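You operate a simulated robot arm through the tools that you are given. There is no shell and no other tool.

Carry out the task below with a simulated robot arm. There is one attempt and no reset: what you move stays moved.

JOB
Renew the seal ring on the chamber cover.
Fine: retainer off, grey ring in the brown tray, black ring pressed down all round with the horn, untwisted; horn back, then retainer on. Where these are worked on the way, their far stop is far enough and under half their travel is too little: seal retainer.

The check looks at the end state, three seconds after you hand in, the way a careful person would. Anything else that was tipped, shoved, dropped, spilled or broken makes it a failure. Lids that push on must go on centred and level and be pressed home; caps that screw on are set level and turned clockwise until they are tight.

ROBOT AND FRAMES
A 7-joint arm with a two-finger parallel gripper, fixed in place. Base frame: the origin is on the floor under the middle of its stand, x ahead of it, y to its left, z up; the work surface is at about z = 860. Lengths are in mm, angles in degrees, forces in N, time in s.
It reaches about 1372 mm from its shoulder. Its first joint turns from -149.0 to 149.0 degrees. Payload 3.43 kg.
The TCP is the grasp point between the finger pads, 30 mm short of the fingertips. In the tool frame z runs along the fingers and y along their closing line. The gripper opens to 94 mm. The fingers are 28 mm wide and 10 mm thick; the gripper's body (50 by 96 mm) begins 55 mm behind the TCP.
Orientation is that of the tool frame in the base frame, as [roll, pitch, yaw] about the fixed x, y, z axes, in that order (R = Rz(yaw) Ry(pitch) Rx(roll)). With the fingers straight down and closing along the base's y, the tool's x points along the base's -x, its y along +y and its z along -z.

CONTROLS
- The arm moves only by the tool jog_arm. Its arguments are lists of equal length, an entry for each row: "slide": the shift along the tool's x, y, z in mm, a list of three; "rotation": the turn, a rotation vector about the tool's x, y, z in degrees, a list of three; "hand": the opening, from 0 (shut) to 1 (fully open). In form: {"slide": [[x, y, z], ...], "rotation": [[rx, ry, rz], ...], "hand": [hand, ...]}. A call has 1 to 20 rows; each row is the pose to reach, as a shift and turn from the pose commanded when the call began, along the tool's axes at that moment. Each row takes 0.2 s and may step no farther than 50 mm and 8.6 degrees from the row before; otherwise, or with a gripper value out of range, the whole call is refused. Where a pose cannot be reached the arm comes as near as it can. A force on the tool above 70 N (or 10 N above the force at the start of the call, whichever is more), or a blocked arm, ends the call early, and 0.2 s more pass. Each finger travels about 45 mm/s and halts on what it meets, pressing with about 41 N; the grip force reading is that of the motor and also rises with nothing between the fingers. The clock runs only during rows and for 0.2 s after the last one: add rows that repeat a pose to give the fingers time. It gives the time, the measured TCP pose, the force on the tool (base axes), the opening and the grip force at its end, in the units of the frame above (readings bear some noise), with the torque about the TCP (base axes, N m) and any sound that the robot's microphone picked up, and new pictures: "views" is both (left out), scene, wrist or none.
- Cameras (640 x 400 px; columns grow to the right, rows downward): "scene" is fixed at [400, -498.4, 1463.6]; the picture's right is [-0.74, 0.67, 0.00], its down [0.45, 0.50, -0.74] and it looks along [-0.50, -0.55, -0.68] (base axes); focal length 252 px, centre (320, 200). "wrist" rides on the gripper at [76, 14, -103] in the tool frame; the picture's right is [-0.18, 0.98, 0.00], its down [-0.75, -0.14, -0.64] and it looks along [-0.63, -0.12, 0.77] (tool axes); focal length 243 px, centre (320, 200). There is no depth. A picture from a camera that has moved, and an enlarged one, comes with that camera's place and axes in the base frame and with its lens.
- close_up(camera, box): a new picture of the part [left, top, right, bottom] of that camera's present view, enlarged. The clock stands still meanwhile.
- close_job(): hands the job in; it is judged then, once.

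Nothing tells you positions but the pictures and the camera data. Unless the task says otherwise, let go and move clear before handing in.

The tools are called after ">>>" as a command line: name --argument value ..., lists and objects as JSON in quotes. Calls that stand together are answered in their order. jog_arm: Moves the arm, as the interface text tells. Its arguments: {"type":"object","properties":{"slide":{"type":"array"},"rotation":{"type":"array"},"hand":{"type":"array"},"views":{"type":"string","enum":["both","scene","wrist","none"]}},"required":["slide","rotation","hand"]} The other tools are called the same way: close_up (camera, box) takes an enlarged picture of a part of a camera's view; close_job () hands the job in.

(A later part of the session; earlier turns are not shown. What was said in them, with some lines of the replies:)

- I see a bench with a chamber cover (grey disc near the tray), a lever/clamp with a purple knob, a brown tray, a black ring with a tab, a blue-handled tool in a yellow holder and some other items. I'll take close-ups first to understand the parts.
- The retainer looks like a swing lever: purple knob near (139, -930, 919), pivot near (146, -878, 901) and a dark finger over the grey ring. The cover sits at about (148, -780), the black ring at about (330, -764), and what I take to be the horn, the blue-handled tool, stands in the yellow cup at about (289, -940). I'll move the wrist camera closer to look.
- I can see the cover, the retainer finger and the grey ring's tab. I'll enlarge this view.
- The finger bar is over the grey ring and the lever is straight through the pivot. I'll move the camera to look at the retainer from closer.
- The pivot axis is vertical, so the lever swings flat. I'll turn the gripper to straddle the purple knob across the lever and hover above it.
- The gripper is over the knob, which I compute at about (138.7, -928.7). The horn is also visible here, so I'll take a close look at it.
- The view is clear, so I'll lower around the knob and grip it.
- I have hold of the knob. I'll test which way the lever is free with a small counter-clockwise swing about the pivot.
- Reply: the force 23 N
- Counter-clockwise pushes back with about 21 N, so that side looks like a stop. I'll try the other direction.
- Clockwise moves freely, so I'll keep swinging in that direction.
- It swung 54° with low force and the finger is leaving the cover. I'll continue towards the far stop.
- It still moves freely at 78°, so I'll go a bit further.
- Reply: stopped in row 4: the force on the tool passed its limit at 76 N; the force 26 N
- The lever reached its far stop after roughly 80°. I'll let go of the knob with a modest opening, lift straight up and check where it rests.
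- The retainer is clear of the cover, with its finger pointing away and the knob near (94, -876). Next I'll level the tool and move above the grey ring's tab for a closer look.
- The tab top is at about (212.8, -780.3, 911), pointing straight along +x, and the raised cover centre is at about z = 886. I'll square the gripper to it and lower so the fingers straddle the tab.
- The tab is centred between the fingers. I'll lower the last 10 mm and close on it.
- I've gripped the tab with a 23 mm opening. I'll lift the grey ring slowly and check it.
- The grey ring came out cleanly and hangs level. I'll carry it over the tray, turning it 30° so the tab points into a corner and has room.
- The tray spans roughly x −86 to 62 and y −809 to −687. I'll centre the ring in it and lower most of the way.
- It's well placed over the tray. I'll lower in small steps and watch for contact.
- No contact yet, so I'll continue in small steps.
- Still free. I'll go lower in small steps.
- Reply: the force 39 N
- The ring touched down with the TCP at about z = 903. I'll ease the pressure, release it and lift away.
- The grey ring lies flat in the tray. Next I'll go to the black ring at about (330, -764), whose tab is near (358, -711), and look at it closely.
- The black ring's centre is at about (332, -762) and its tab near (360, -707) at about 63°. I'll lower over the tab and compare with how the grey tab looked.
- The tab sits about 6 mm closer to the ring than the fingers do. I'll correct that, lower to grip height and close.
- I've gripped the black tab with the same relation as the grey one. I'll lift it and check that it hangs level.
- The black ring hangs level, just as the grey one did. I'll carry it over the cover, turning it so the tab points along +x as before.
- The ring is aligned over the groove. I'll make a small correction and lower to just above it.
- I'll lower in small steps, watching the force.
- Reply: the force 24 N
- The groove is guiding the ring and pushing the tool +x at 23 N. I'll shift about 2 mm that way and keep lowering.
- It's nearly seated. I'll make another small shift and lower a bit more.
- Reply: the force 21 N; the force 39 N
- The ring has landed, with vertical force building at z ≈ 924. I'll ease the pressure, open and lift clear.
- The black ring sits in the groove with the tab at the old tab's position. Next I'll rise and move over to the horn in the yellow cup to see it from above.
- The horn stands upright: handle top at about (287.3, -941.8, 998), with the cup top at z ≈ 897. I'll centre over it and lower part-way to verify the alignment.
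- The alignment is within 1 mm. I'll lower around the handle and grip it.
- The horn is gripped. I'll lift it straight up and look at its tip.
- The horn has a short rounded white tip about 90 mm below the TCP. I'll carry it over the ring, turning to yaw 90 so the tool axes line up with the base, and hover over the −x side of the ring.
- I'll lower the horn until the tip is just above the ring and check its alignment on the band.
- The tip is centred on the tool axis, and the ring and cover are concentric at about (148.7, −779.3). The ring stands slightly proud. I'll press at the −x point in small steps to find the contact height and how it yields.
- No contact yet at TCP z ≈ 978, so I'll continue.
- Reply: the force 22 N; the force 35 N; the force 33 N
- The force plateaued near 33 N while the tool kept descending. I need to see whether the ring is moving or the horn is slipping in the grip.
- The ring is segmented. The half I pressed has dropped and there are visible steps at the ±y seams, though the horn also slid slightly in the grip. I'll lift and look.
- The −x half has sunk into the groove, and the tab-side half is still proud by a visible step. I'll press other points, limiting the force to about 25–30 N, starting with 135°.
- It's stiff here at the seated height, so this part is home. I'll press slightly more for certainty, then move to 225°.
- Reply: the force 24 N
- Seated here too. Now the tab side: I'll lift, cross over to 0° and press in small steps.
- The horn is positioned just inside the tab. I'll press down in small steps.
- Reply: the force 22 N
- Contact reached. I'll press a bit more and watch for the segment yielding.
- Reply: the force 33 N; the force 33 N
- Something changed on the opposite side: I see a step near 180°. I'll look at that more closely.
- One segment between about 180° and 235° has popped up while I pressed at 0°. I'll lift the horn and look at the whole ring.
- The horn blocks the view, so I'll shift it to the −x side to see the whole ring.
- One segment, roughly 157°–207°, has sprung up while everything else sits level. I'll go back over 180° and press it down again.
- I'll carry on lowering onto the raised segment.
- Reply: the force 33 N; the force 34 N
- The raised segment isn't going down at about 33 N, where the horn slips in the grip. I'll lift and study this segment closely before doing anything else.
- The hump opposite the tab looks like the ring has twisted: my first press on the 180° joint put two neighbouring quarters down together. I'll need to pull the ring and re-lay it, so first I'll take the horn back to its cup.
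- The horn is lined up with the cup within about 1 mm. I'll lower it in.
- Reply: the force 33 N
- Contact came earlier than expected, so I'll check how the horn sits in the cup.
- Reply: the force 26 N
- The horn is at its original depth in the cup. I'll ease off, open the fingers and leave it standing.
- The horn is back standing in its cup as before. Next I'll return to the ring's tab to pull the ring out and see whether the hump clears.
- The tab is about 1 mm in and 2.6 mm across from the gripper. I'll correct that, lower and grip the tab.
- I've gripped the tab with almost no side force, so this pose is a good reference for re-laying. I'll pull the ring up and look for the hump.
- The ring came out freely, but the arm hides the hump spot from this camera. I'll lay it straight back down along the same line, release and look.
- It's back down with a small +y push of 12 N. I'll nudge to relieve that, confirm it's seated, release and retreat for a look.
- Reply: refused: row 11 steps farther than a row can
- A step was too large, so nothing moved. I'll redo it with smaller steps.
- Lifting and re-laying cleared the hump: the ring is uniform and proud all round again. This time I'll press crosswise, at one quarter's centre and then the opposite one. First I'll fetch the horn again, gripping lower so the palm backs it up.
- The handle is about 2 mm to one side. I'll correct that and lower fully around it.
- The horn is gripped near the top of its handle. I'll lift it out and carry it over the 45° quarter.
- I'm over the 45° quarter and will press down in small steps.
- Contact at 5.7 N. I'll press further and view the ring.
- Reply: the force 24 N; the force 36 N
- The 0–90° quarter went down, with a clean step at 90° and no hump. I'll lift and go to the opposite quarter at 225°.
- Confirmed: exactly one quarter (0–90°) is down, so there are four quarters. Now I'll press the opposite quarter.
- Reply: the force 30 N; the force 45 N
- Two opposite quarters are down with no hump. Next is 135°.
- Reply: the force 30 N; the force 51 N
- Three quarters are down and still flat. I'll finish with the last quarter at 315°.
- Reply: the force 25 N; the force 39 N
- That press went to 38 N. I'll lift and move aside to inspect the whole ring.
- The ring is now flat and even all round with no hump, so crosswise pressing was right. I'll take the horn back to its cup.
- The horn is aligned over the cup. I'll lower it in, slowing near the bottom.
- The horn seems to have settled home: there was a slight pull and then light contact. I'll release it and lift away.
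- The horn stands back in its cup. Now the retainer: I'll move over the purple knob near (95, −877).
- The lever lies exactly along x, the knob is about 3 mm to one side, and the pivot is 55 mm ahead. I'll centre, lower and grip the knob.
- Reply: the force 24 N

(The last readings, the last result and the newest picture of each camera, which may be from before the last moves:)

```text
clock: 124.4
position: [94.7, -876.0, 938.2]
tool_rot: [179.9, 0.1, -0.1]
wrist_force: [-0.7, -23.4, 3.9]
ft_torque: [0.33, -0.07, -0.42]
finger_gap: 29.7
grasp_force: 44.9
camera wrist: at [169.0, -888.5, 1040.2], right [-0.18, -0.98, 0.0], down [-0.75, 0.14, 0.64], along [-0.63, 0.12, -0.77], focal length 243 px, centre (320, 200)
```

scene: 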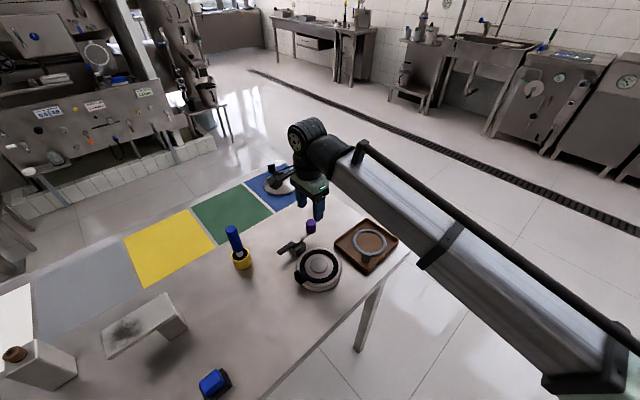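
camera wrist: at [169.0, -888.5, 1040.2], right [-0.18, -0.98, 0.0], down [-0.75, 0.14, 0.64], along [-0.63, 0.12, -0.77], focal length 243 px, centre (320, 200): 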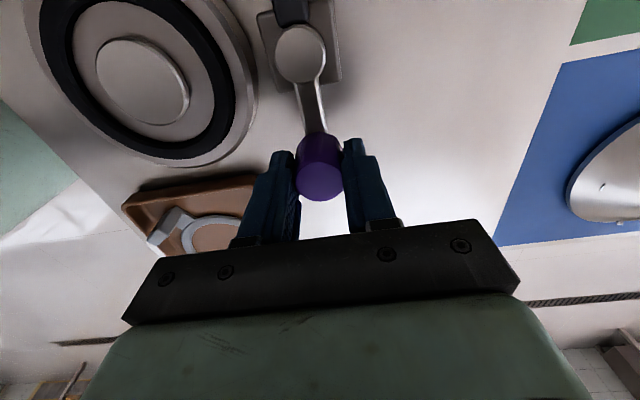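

I'm holding the knob against the far stop. I'll swing it back counter-clockwise about the pivot.

>>> jog_arm --slide '[[0.5, 9.2, 0], [2.1, 16.7, 0], [4.8, 24, 0], [8.4, 30.8, 0], [12.9, 37, 0], [18.3, 42.6, 0], [24.4, 47.3, 0]]' --rotation '[[0, 0, -8], [0, 0, -16], [0, 0, -24], [0, 0, -32], [0, 0, -40], [0, 0, -48], [0, 0, -56]]' --hand '[0, 0, 0, 0, 0, 0, 0]'

>>> close_up --camera "scene" --box '[270, 210, 360, 295]'

>>> close_up --camera "wrist" --box '[200, 0, 440, 180]'

```text
clock: 126.0
position: [117.4, -921.3, 938.7]
tool_rot: [179.9, 0.1, 56.0]
wrist_force: [-11.8, 1.6, 14.9]
ft_torque: [0.1, -0.61, 0.52]
finger_gap: 29.7
grasp_force: 45.4
camera wrist: at [171.1, -865.9, 1040.0], right [0.71, -0.7, 0.0], down [-0.54, -0.55, 0.64], along [-0.45, -0.46, -0.77], focal length 243 px, centre (320, 200)
```

scene: 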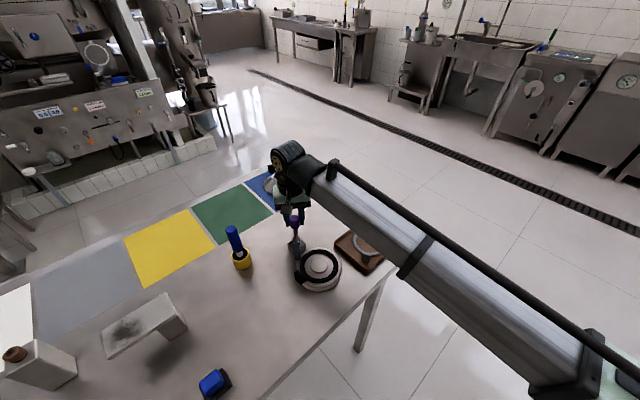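
wrist: 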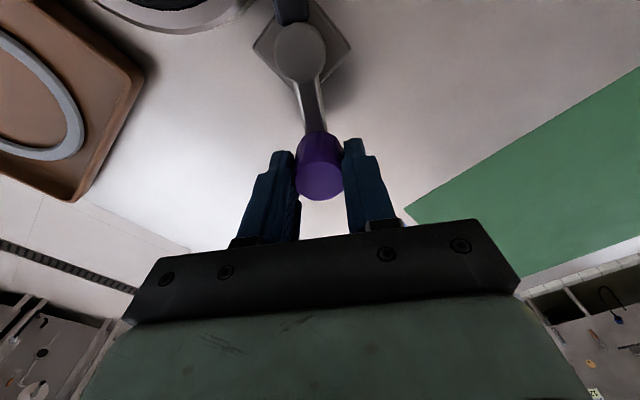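

```text
4.71 times, centred on (315, 252) of scene
camera zoom: at [400.0, -498.4, 1463.6], right [-0.74, 0.67, 0.0], down [0.45, 0.5, -0.74], along [-0.5, -0.55, -0.68], focal length 1188 px, centre (344, -47)
```

zoom: 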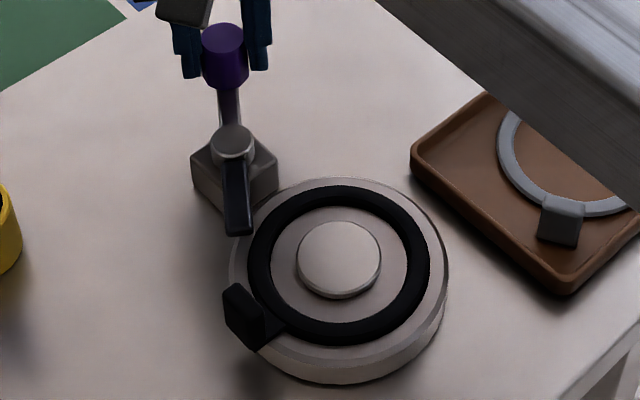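

```text
2.22 times, centred on (320, 90) of wrist
camera zoom: at [171.1, -865.9, 1040.0], right [0.71, -0.7, 0.0], down [-0.54, -0.55, 0.64], along [-0.45, -0.46, -0.77], focal length 539 px, centre (320, 444)
```

zoom: 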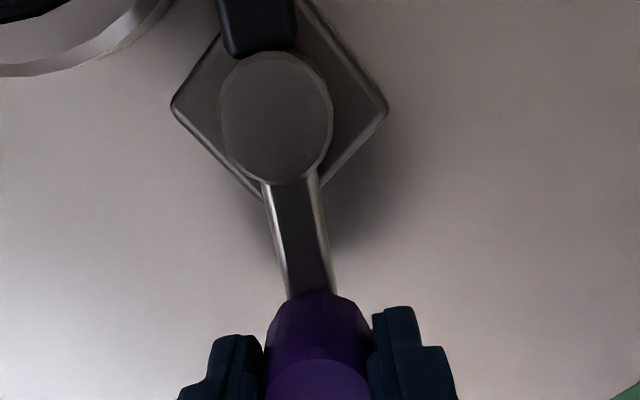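

It's moving well with about 10 N of resistance, and the finger is approaching the ring. I'll continue in smaller steps towards the on-stop.

>>> jog_arm --slide '[[0.1, 3.8, 0], [0.5, 7.7, 0], [1.2, 11.5, 0]]' --rotation '[[0, 0, -4], [0, 0, -8], [0, 0, -12]]' --hand '[0, 0, 0]' --views "scene"

>>> close_up --camera "scene" --box '[270, 210, 360, 295]'

```text
clock: 126.8
position: [129.3, -927.1, 938.3]
tool_rot: [-179.9, 0.2, 68.1]
wrist_force: [-5.9, -12.8, 19.8]
ft_torque: [0.44, 0.31, 0.02]
finger_gap: 29.7
grasp_force: 45.1
```

scene: 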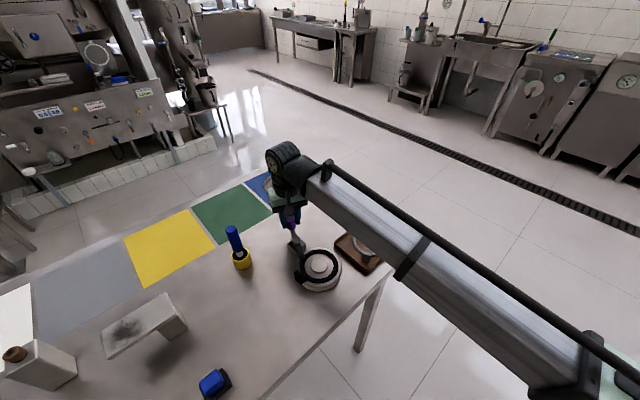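

```text
4.71 times, centred on (315, 252) of scene
camera zoom: at [400.0, -498.4, 1463.6], right [-0.74, 0.67, 0.0], down [0.45, 0.5, -0.74], along [-0.5, -0.55, -0.68], focal length 1188 px, centre (344, -47)
```

zoom: 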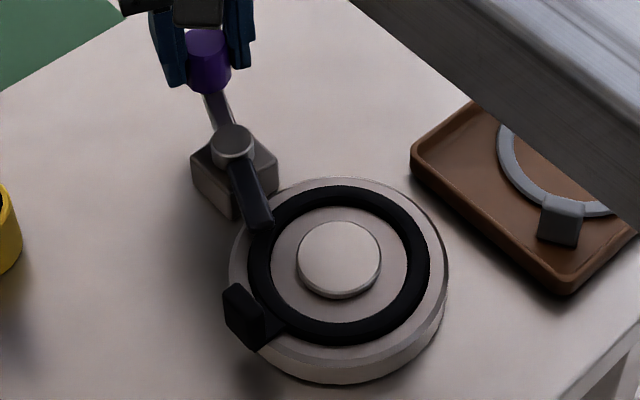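

The finger is coming over the ring without tangential resistance. I'll swing the last few degrees towards the stop.

>>> jog_arm --slide '[[-0.6, 3.8, -0.5], [-0.3, 7.7, -0.8], [0.4, 11.5, -0.8]]' --rotation '[[0, 0, -4], [0, 0, -8], [0, 0, -12]]' --hand '[0, 0, 0]' --views "scene"

>>> close_up --camera "scene" --box '[270, 210, 360, 295]'

```text
clock: 127.6
position: [139.7, -930.0, 937.0]
tool_rot: [-180.0, 0.0, 80.0]
wrist_force: [-2.1, -13.7, 5.7]
ft_torque: [-0.93, -0.46, -0.02]
finger_gap: 29.7
grasp_force: 44.2
```

scene: 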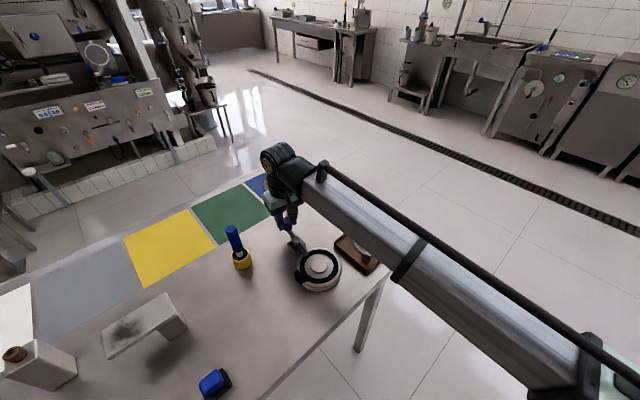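

```text
4.71 times, centred on (315, 252) of scene
camera zoom: at [400.0, -498.4, 1463.6], right [-0.74, 0.67, 0.0], down [0.45, 0.5, -0.74], along [-0.5, -0.55, -0.68], focal length 1188 px, centre (344, -47)
```

zoom: 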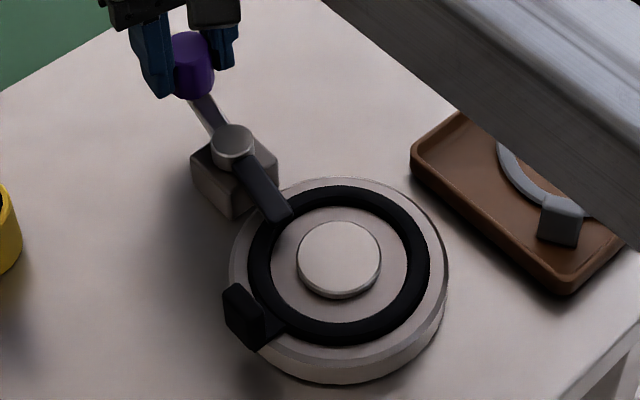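

The retainer is practically at its original position. I'll nudge the last couple of degrees until it meets the stop.

>>> jog_arm --slide '[[0, 1.4, 0], [0.1, 2.9, 0]]' --rotation '[[0, 0, -1.5], [0, 0, -3]]' --hand '[0, 0]' --views "none"

>>> jog_arm --slide '[[0, 1.4, 0], [0.1, 1.9, 0]]' --rotation '[[0, 0, -1], [0, 0, -2]]' --hand '[0, 0]' --views "scene"

>>> close_up --camera "scene" --box '[270, 205, 360, 300]'

```text
clock: 128.2
position: [139.7, -930.5, 939.2]
tool_rot: [-179.8, -0.1, 83.0]
wrist_force: [-12.6, -7.0, -1.8]
ft_torque: [-1.1, -0.49, -0.24]
finger_gap: 29.7
grasp_force: 44.8
```

```text
clock: 128.8
position: [141.4, -929.5, 938.4]
tool_rot: [-179.7, -0.1, 84.8]
wrist_force: [-33.1, 3.0, -8.0]
ft_torque: [-0.66, -0.75, -0.12]
finger_gap: 29.5
grasp_force: 45.0
```

scene: 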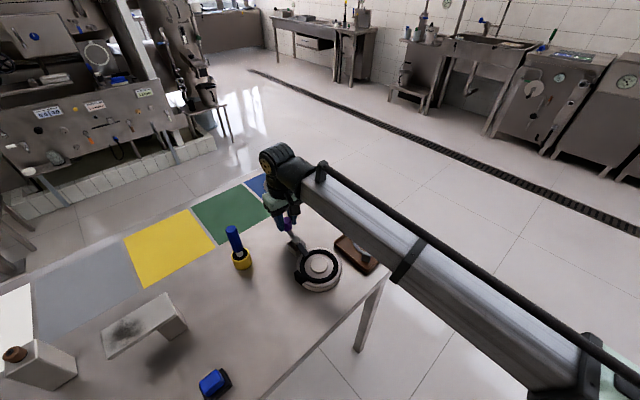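

```text
4.21 times, centred on (315, 252) of scene
camera zoom: at [400.0, -498.4, 1463.6], right [-0.74, 0.67, 0.0], down [0.45, 0.5, -0.74], along [-0.5, -0.55, -0.68], focal length 1063 px, centre (341, -21)
```

zoom: 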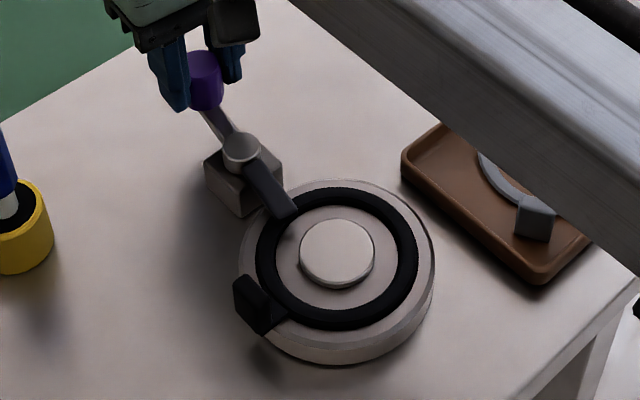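

The retainer is at its on-stop with 33 N of reaction, and the picture matches the original position. I'll unload, open and lift clear.

>>> jog_arm --slide '[[0, -1.4, 0], [0, -2.6, 0], [0, -2.6, 0], [0, -2.6, 0], [0, -2.6, 0], [0, -2.6, 0], [0, -2.6, -20], [0, -2.6, -60], [0, -2.6, -100]]' --rotation '[[0, 0, 1.5], [0, 0, 3], [0, 0, 3], [0, 0, 3], [0, 0, 3], [0, 0, 3], [0, 0, 3], [0, 0, 3], [0, 0, 3]]' --hand '[0, 0, 0.4, 0.5, 0.6, 0.6, 0.6, 0.6, 0.6]'

>>> close_up --camera "scene" --box '[270, 205, 360, 300]'

>>> close_up --camera "wrist" --box '[200, 0, 440, 180]'

```text
clock: 130.8
position: [141.5, -927.8, 1038.7]
tool_rot: [-179.9, 0.0, 82.0]
wrist_force: [0.7, -0.7, 0.1]
ft_torque: [-0.01, 0.01, 0.01]
finger_gap: 56.4
grasp_force: 0.2
camera wrist: at [165.0, -854.9, 1139.9], right [0.95, -0.32, 0.0], down [-0.24, -0.73, 0.64], along [-0.21, -0.61, -0.77], focal length 243 px, centre (320, 200)
```

scene: 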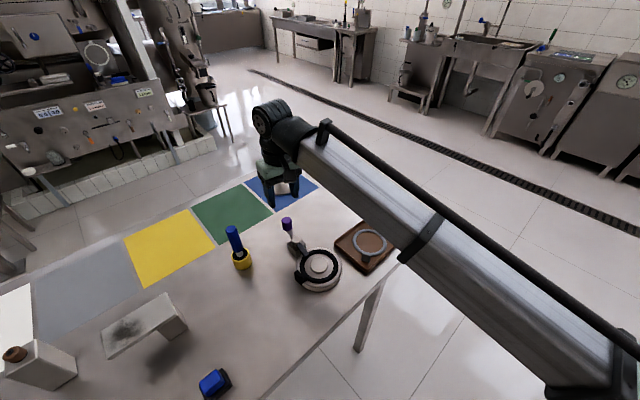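
wrist: 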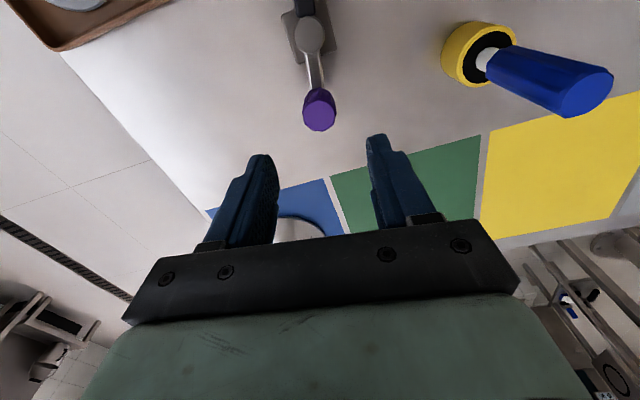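

```text
4.21 times, centred on (315, 252) of scene
camera zoom: at [400.0, -498.4, 1463.6], right [-0.74, 0.67, 0.0], down [0.45, 0.5, -0.74], along [-0.5, -0.55, -0.68], focal length 1063 px, centre (341, -21)
```

zoom: 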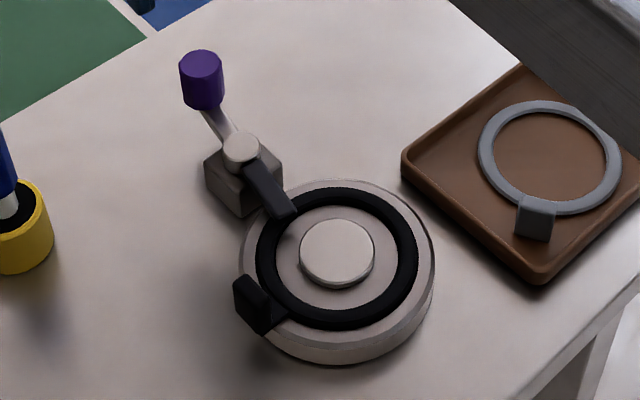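

```text
2.22 times, centred on (320, 90) of wrist
camera zoom: at [165.0, -854.9, 1139.9], right [0.95, -0.32, 0.0], down [-0.24, -0.73, 0.64], along [-0.21, -0.61, -0.77], focal length 539 px, centre (320, 444)
```

zoom: 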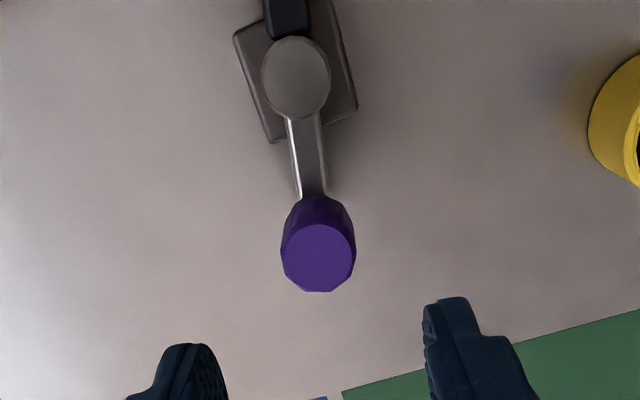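

The retainer is on exactly as at the start. I'll rise clear and make a last close inspection of the ring, horn and tray.

>>> jog_arm --slide '[[0, 0, -40], [0, 0, -80], [0, -35, -110], [0, -70, -130], [0, -105, -150]]' --rotation '[[0, 0, 0], [0, 0, 0], [0, 0, 0], [0, 0, 0], [0, 0, 0]]' --hand '[0.6, 0.6, 0.6, 0.6, 0.6]'

>>> close_up --camera "scene" --box '[290, 235, 350, 295]'

>>> close_up --camera "scene" --box '[200, 180, 420, 300]'

>>> close_up --camera "wrist" --box '[240, 0, 460, 150]'

```text
clock: 132.0
position: [37.4, -914.8, 1190.4]
tool_rot: [-179.9, -0.1, 82.1]
wrist_force: [0.8, 0.2, -0.5]
ft_torque: [0.04, 0.02, 0.03]
finger_gap: 56.3
grasp_force: 0.0
camera wrist: at [60.7, -841.2, 1291.7], right [0.95, -0.32, 0.0], down [-0.24, -0.73, 0.64], along [-0.21, -0.61, -0.77], focal length 243 px, centre (320, 200)
```

scene: 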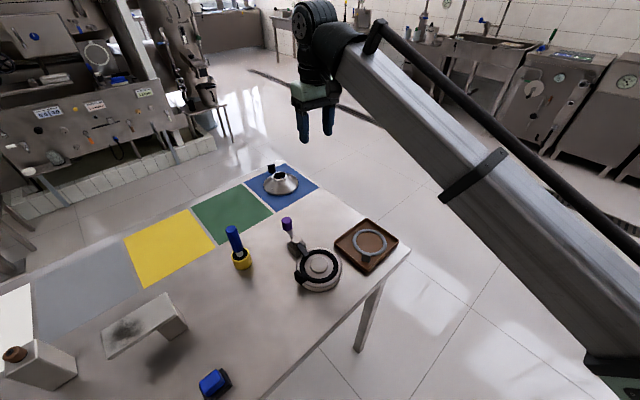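
wrist: 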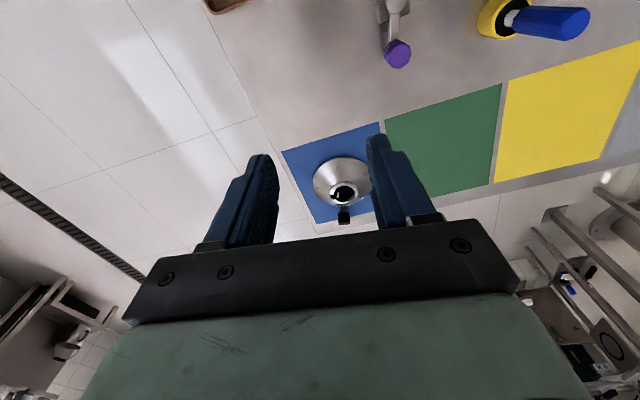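

```text
6.67 times, centred on (320, 265) of scene
camera zoom: at [400.0, -498.4, 1463.6], right [-0.74, 0.67, 0.0], down [0.45, 0.5, -0.74], along [-0.5, -0.55, -0.68], focal length 1684 px, centre (320, -233)
```

zoom: 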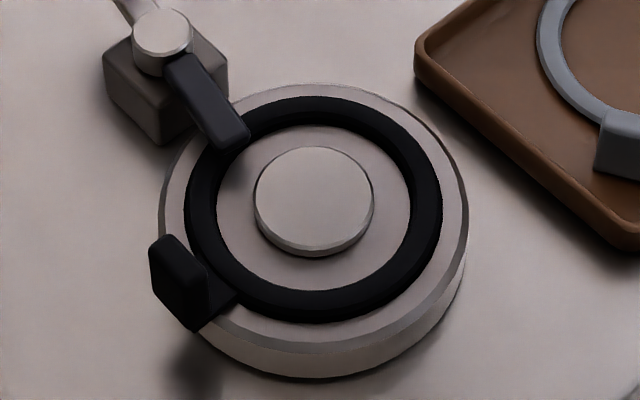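

```text
2.91 times, centred on (310, 240) of scene
camera zoom: at [400.0, -498.4, 1463.6], right [-0.74, 0.67, 0.0], down [0.45, 0.5, -0.74], along [-0.5, -0.55, -0.68], focal length 735 px, centre (349, 84)
```

zoom: 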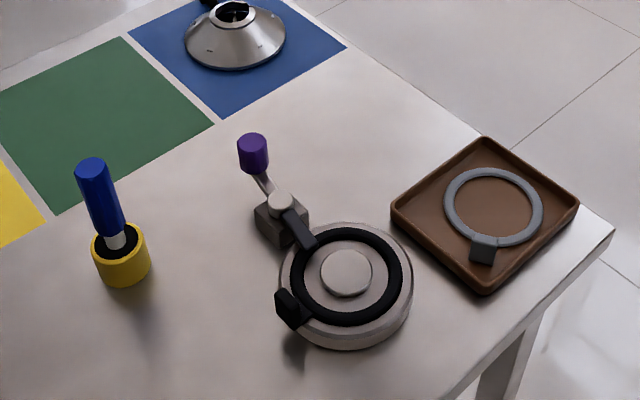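

```text
2.67 times, centred on (350, 75) of wrist
camera zoom: at [60.7, -841.2, 1291.7], right [0.95, -0.32, 0.0], down [-0.24, -0.73, 0.64], along [-0.21, -0.61, -0.77], focal length 647 px, centre (240, 533)
```

zoom: 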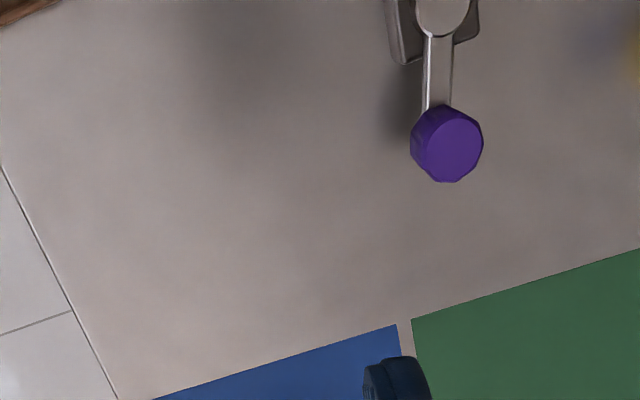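

The black ring lies flat and even in the groove with no hump. The retainer is back on at its stop, the grey ring lies in the brown tray, the horn stands in its cup and the arm is clear. I'm handing in.

>>> close_job

```text
The job is handed in.
```

The seal ring is renewed and the job is handed in; I haven't seen the check's result.

- **Retainer:** I swung it off to its far stop, then brought it back to its on-stop over the new ring. It sits where it did at the start.
- **Grey ring:** It lies flat in the brown tray.
- **Black ring:** It sits in the groove, pressed down in all four quarters, with its tab where the old one was. In the final pictures it looks flat and even all round.
- **Horn:** It stands upright in its yellow cup as before.

**First pressing failed:** my first attempt left a raised hump opposite the tab. I returned the horn, lifted the ring by its tab, laid it again and pressed opposite quarters in turn, which left no hump.

The horn slid a few millimetres in the grip while pressing, so I gripped it lower for the second round. I saw nothing else on the bench tipped or moved.
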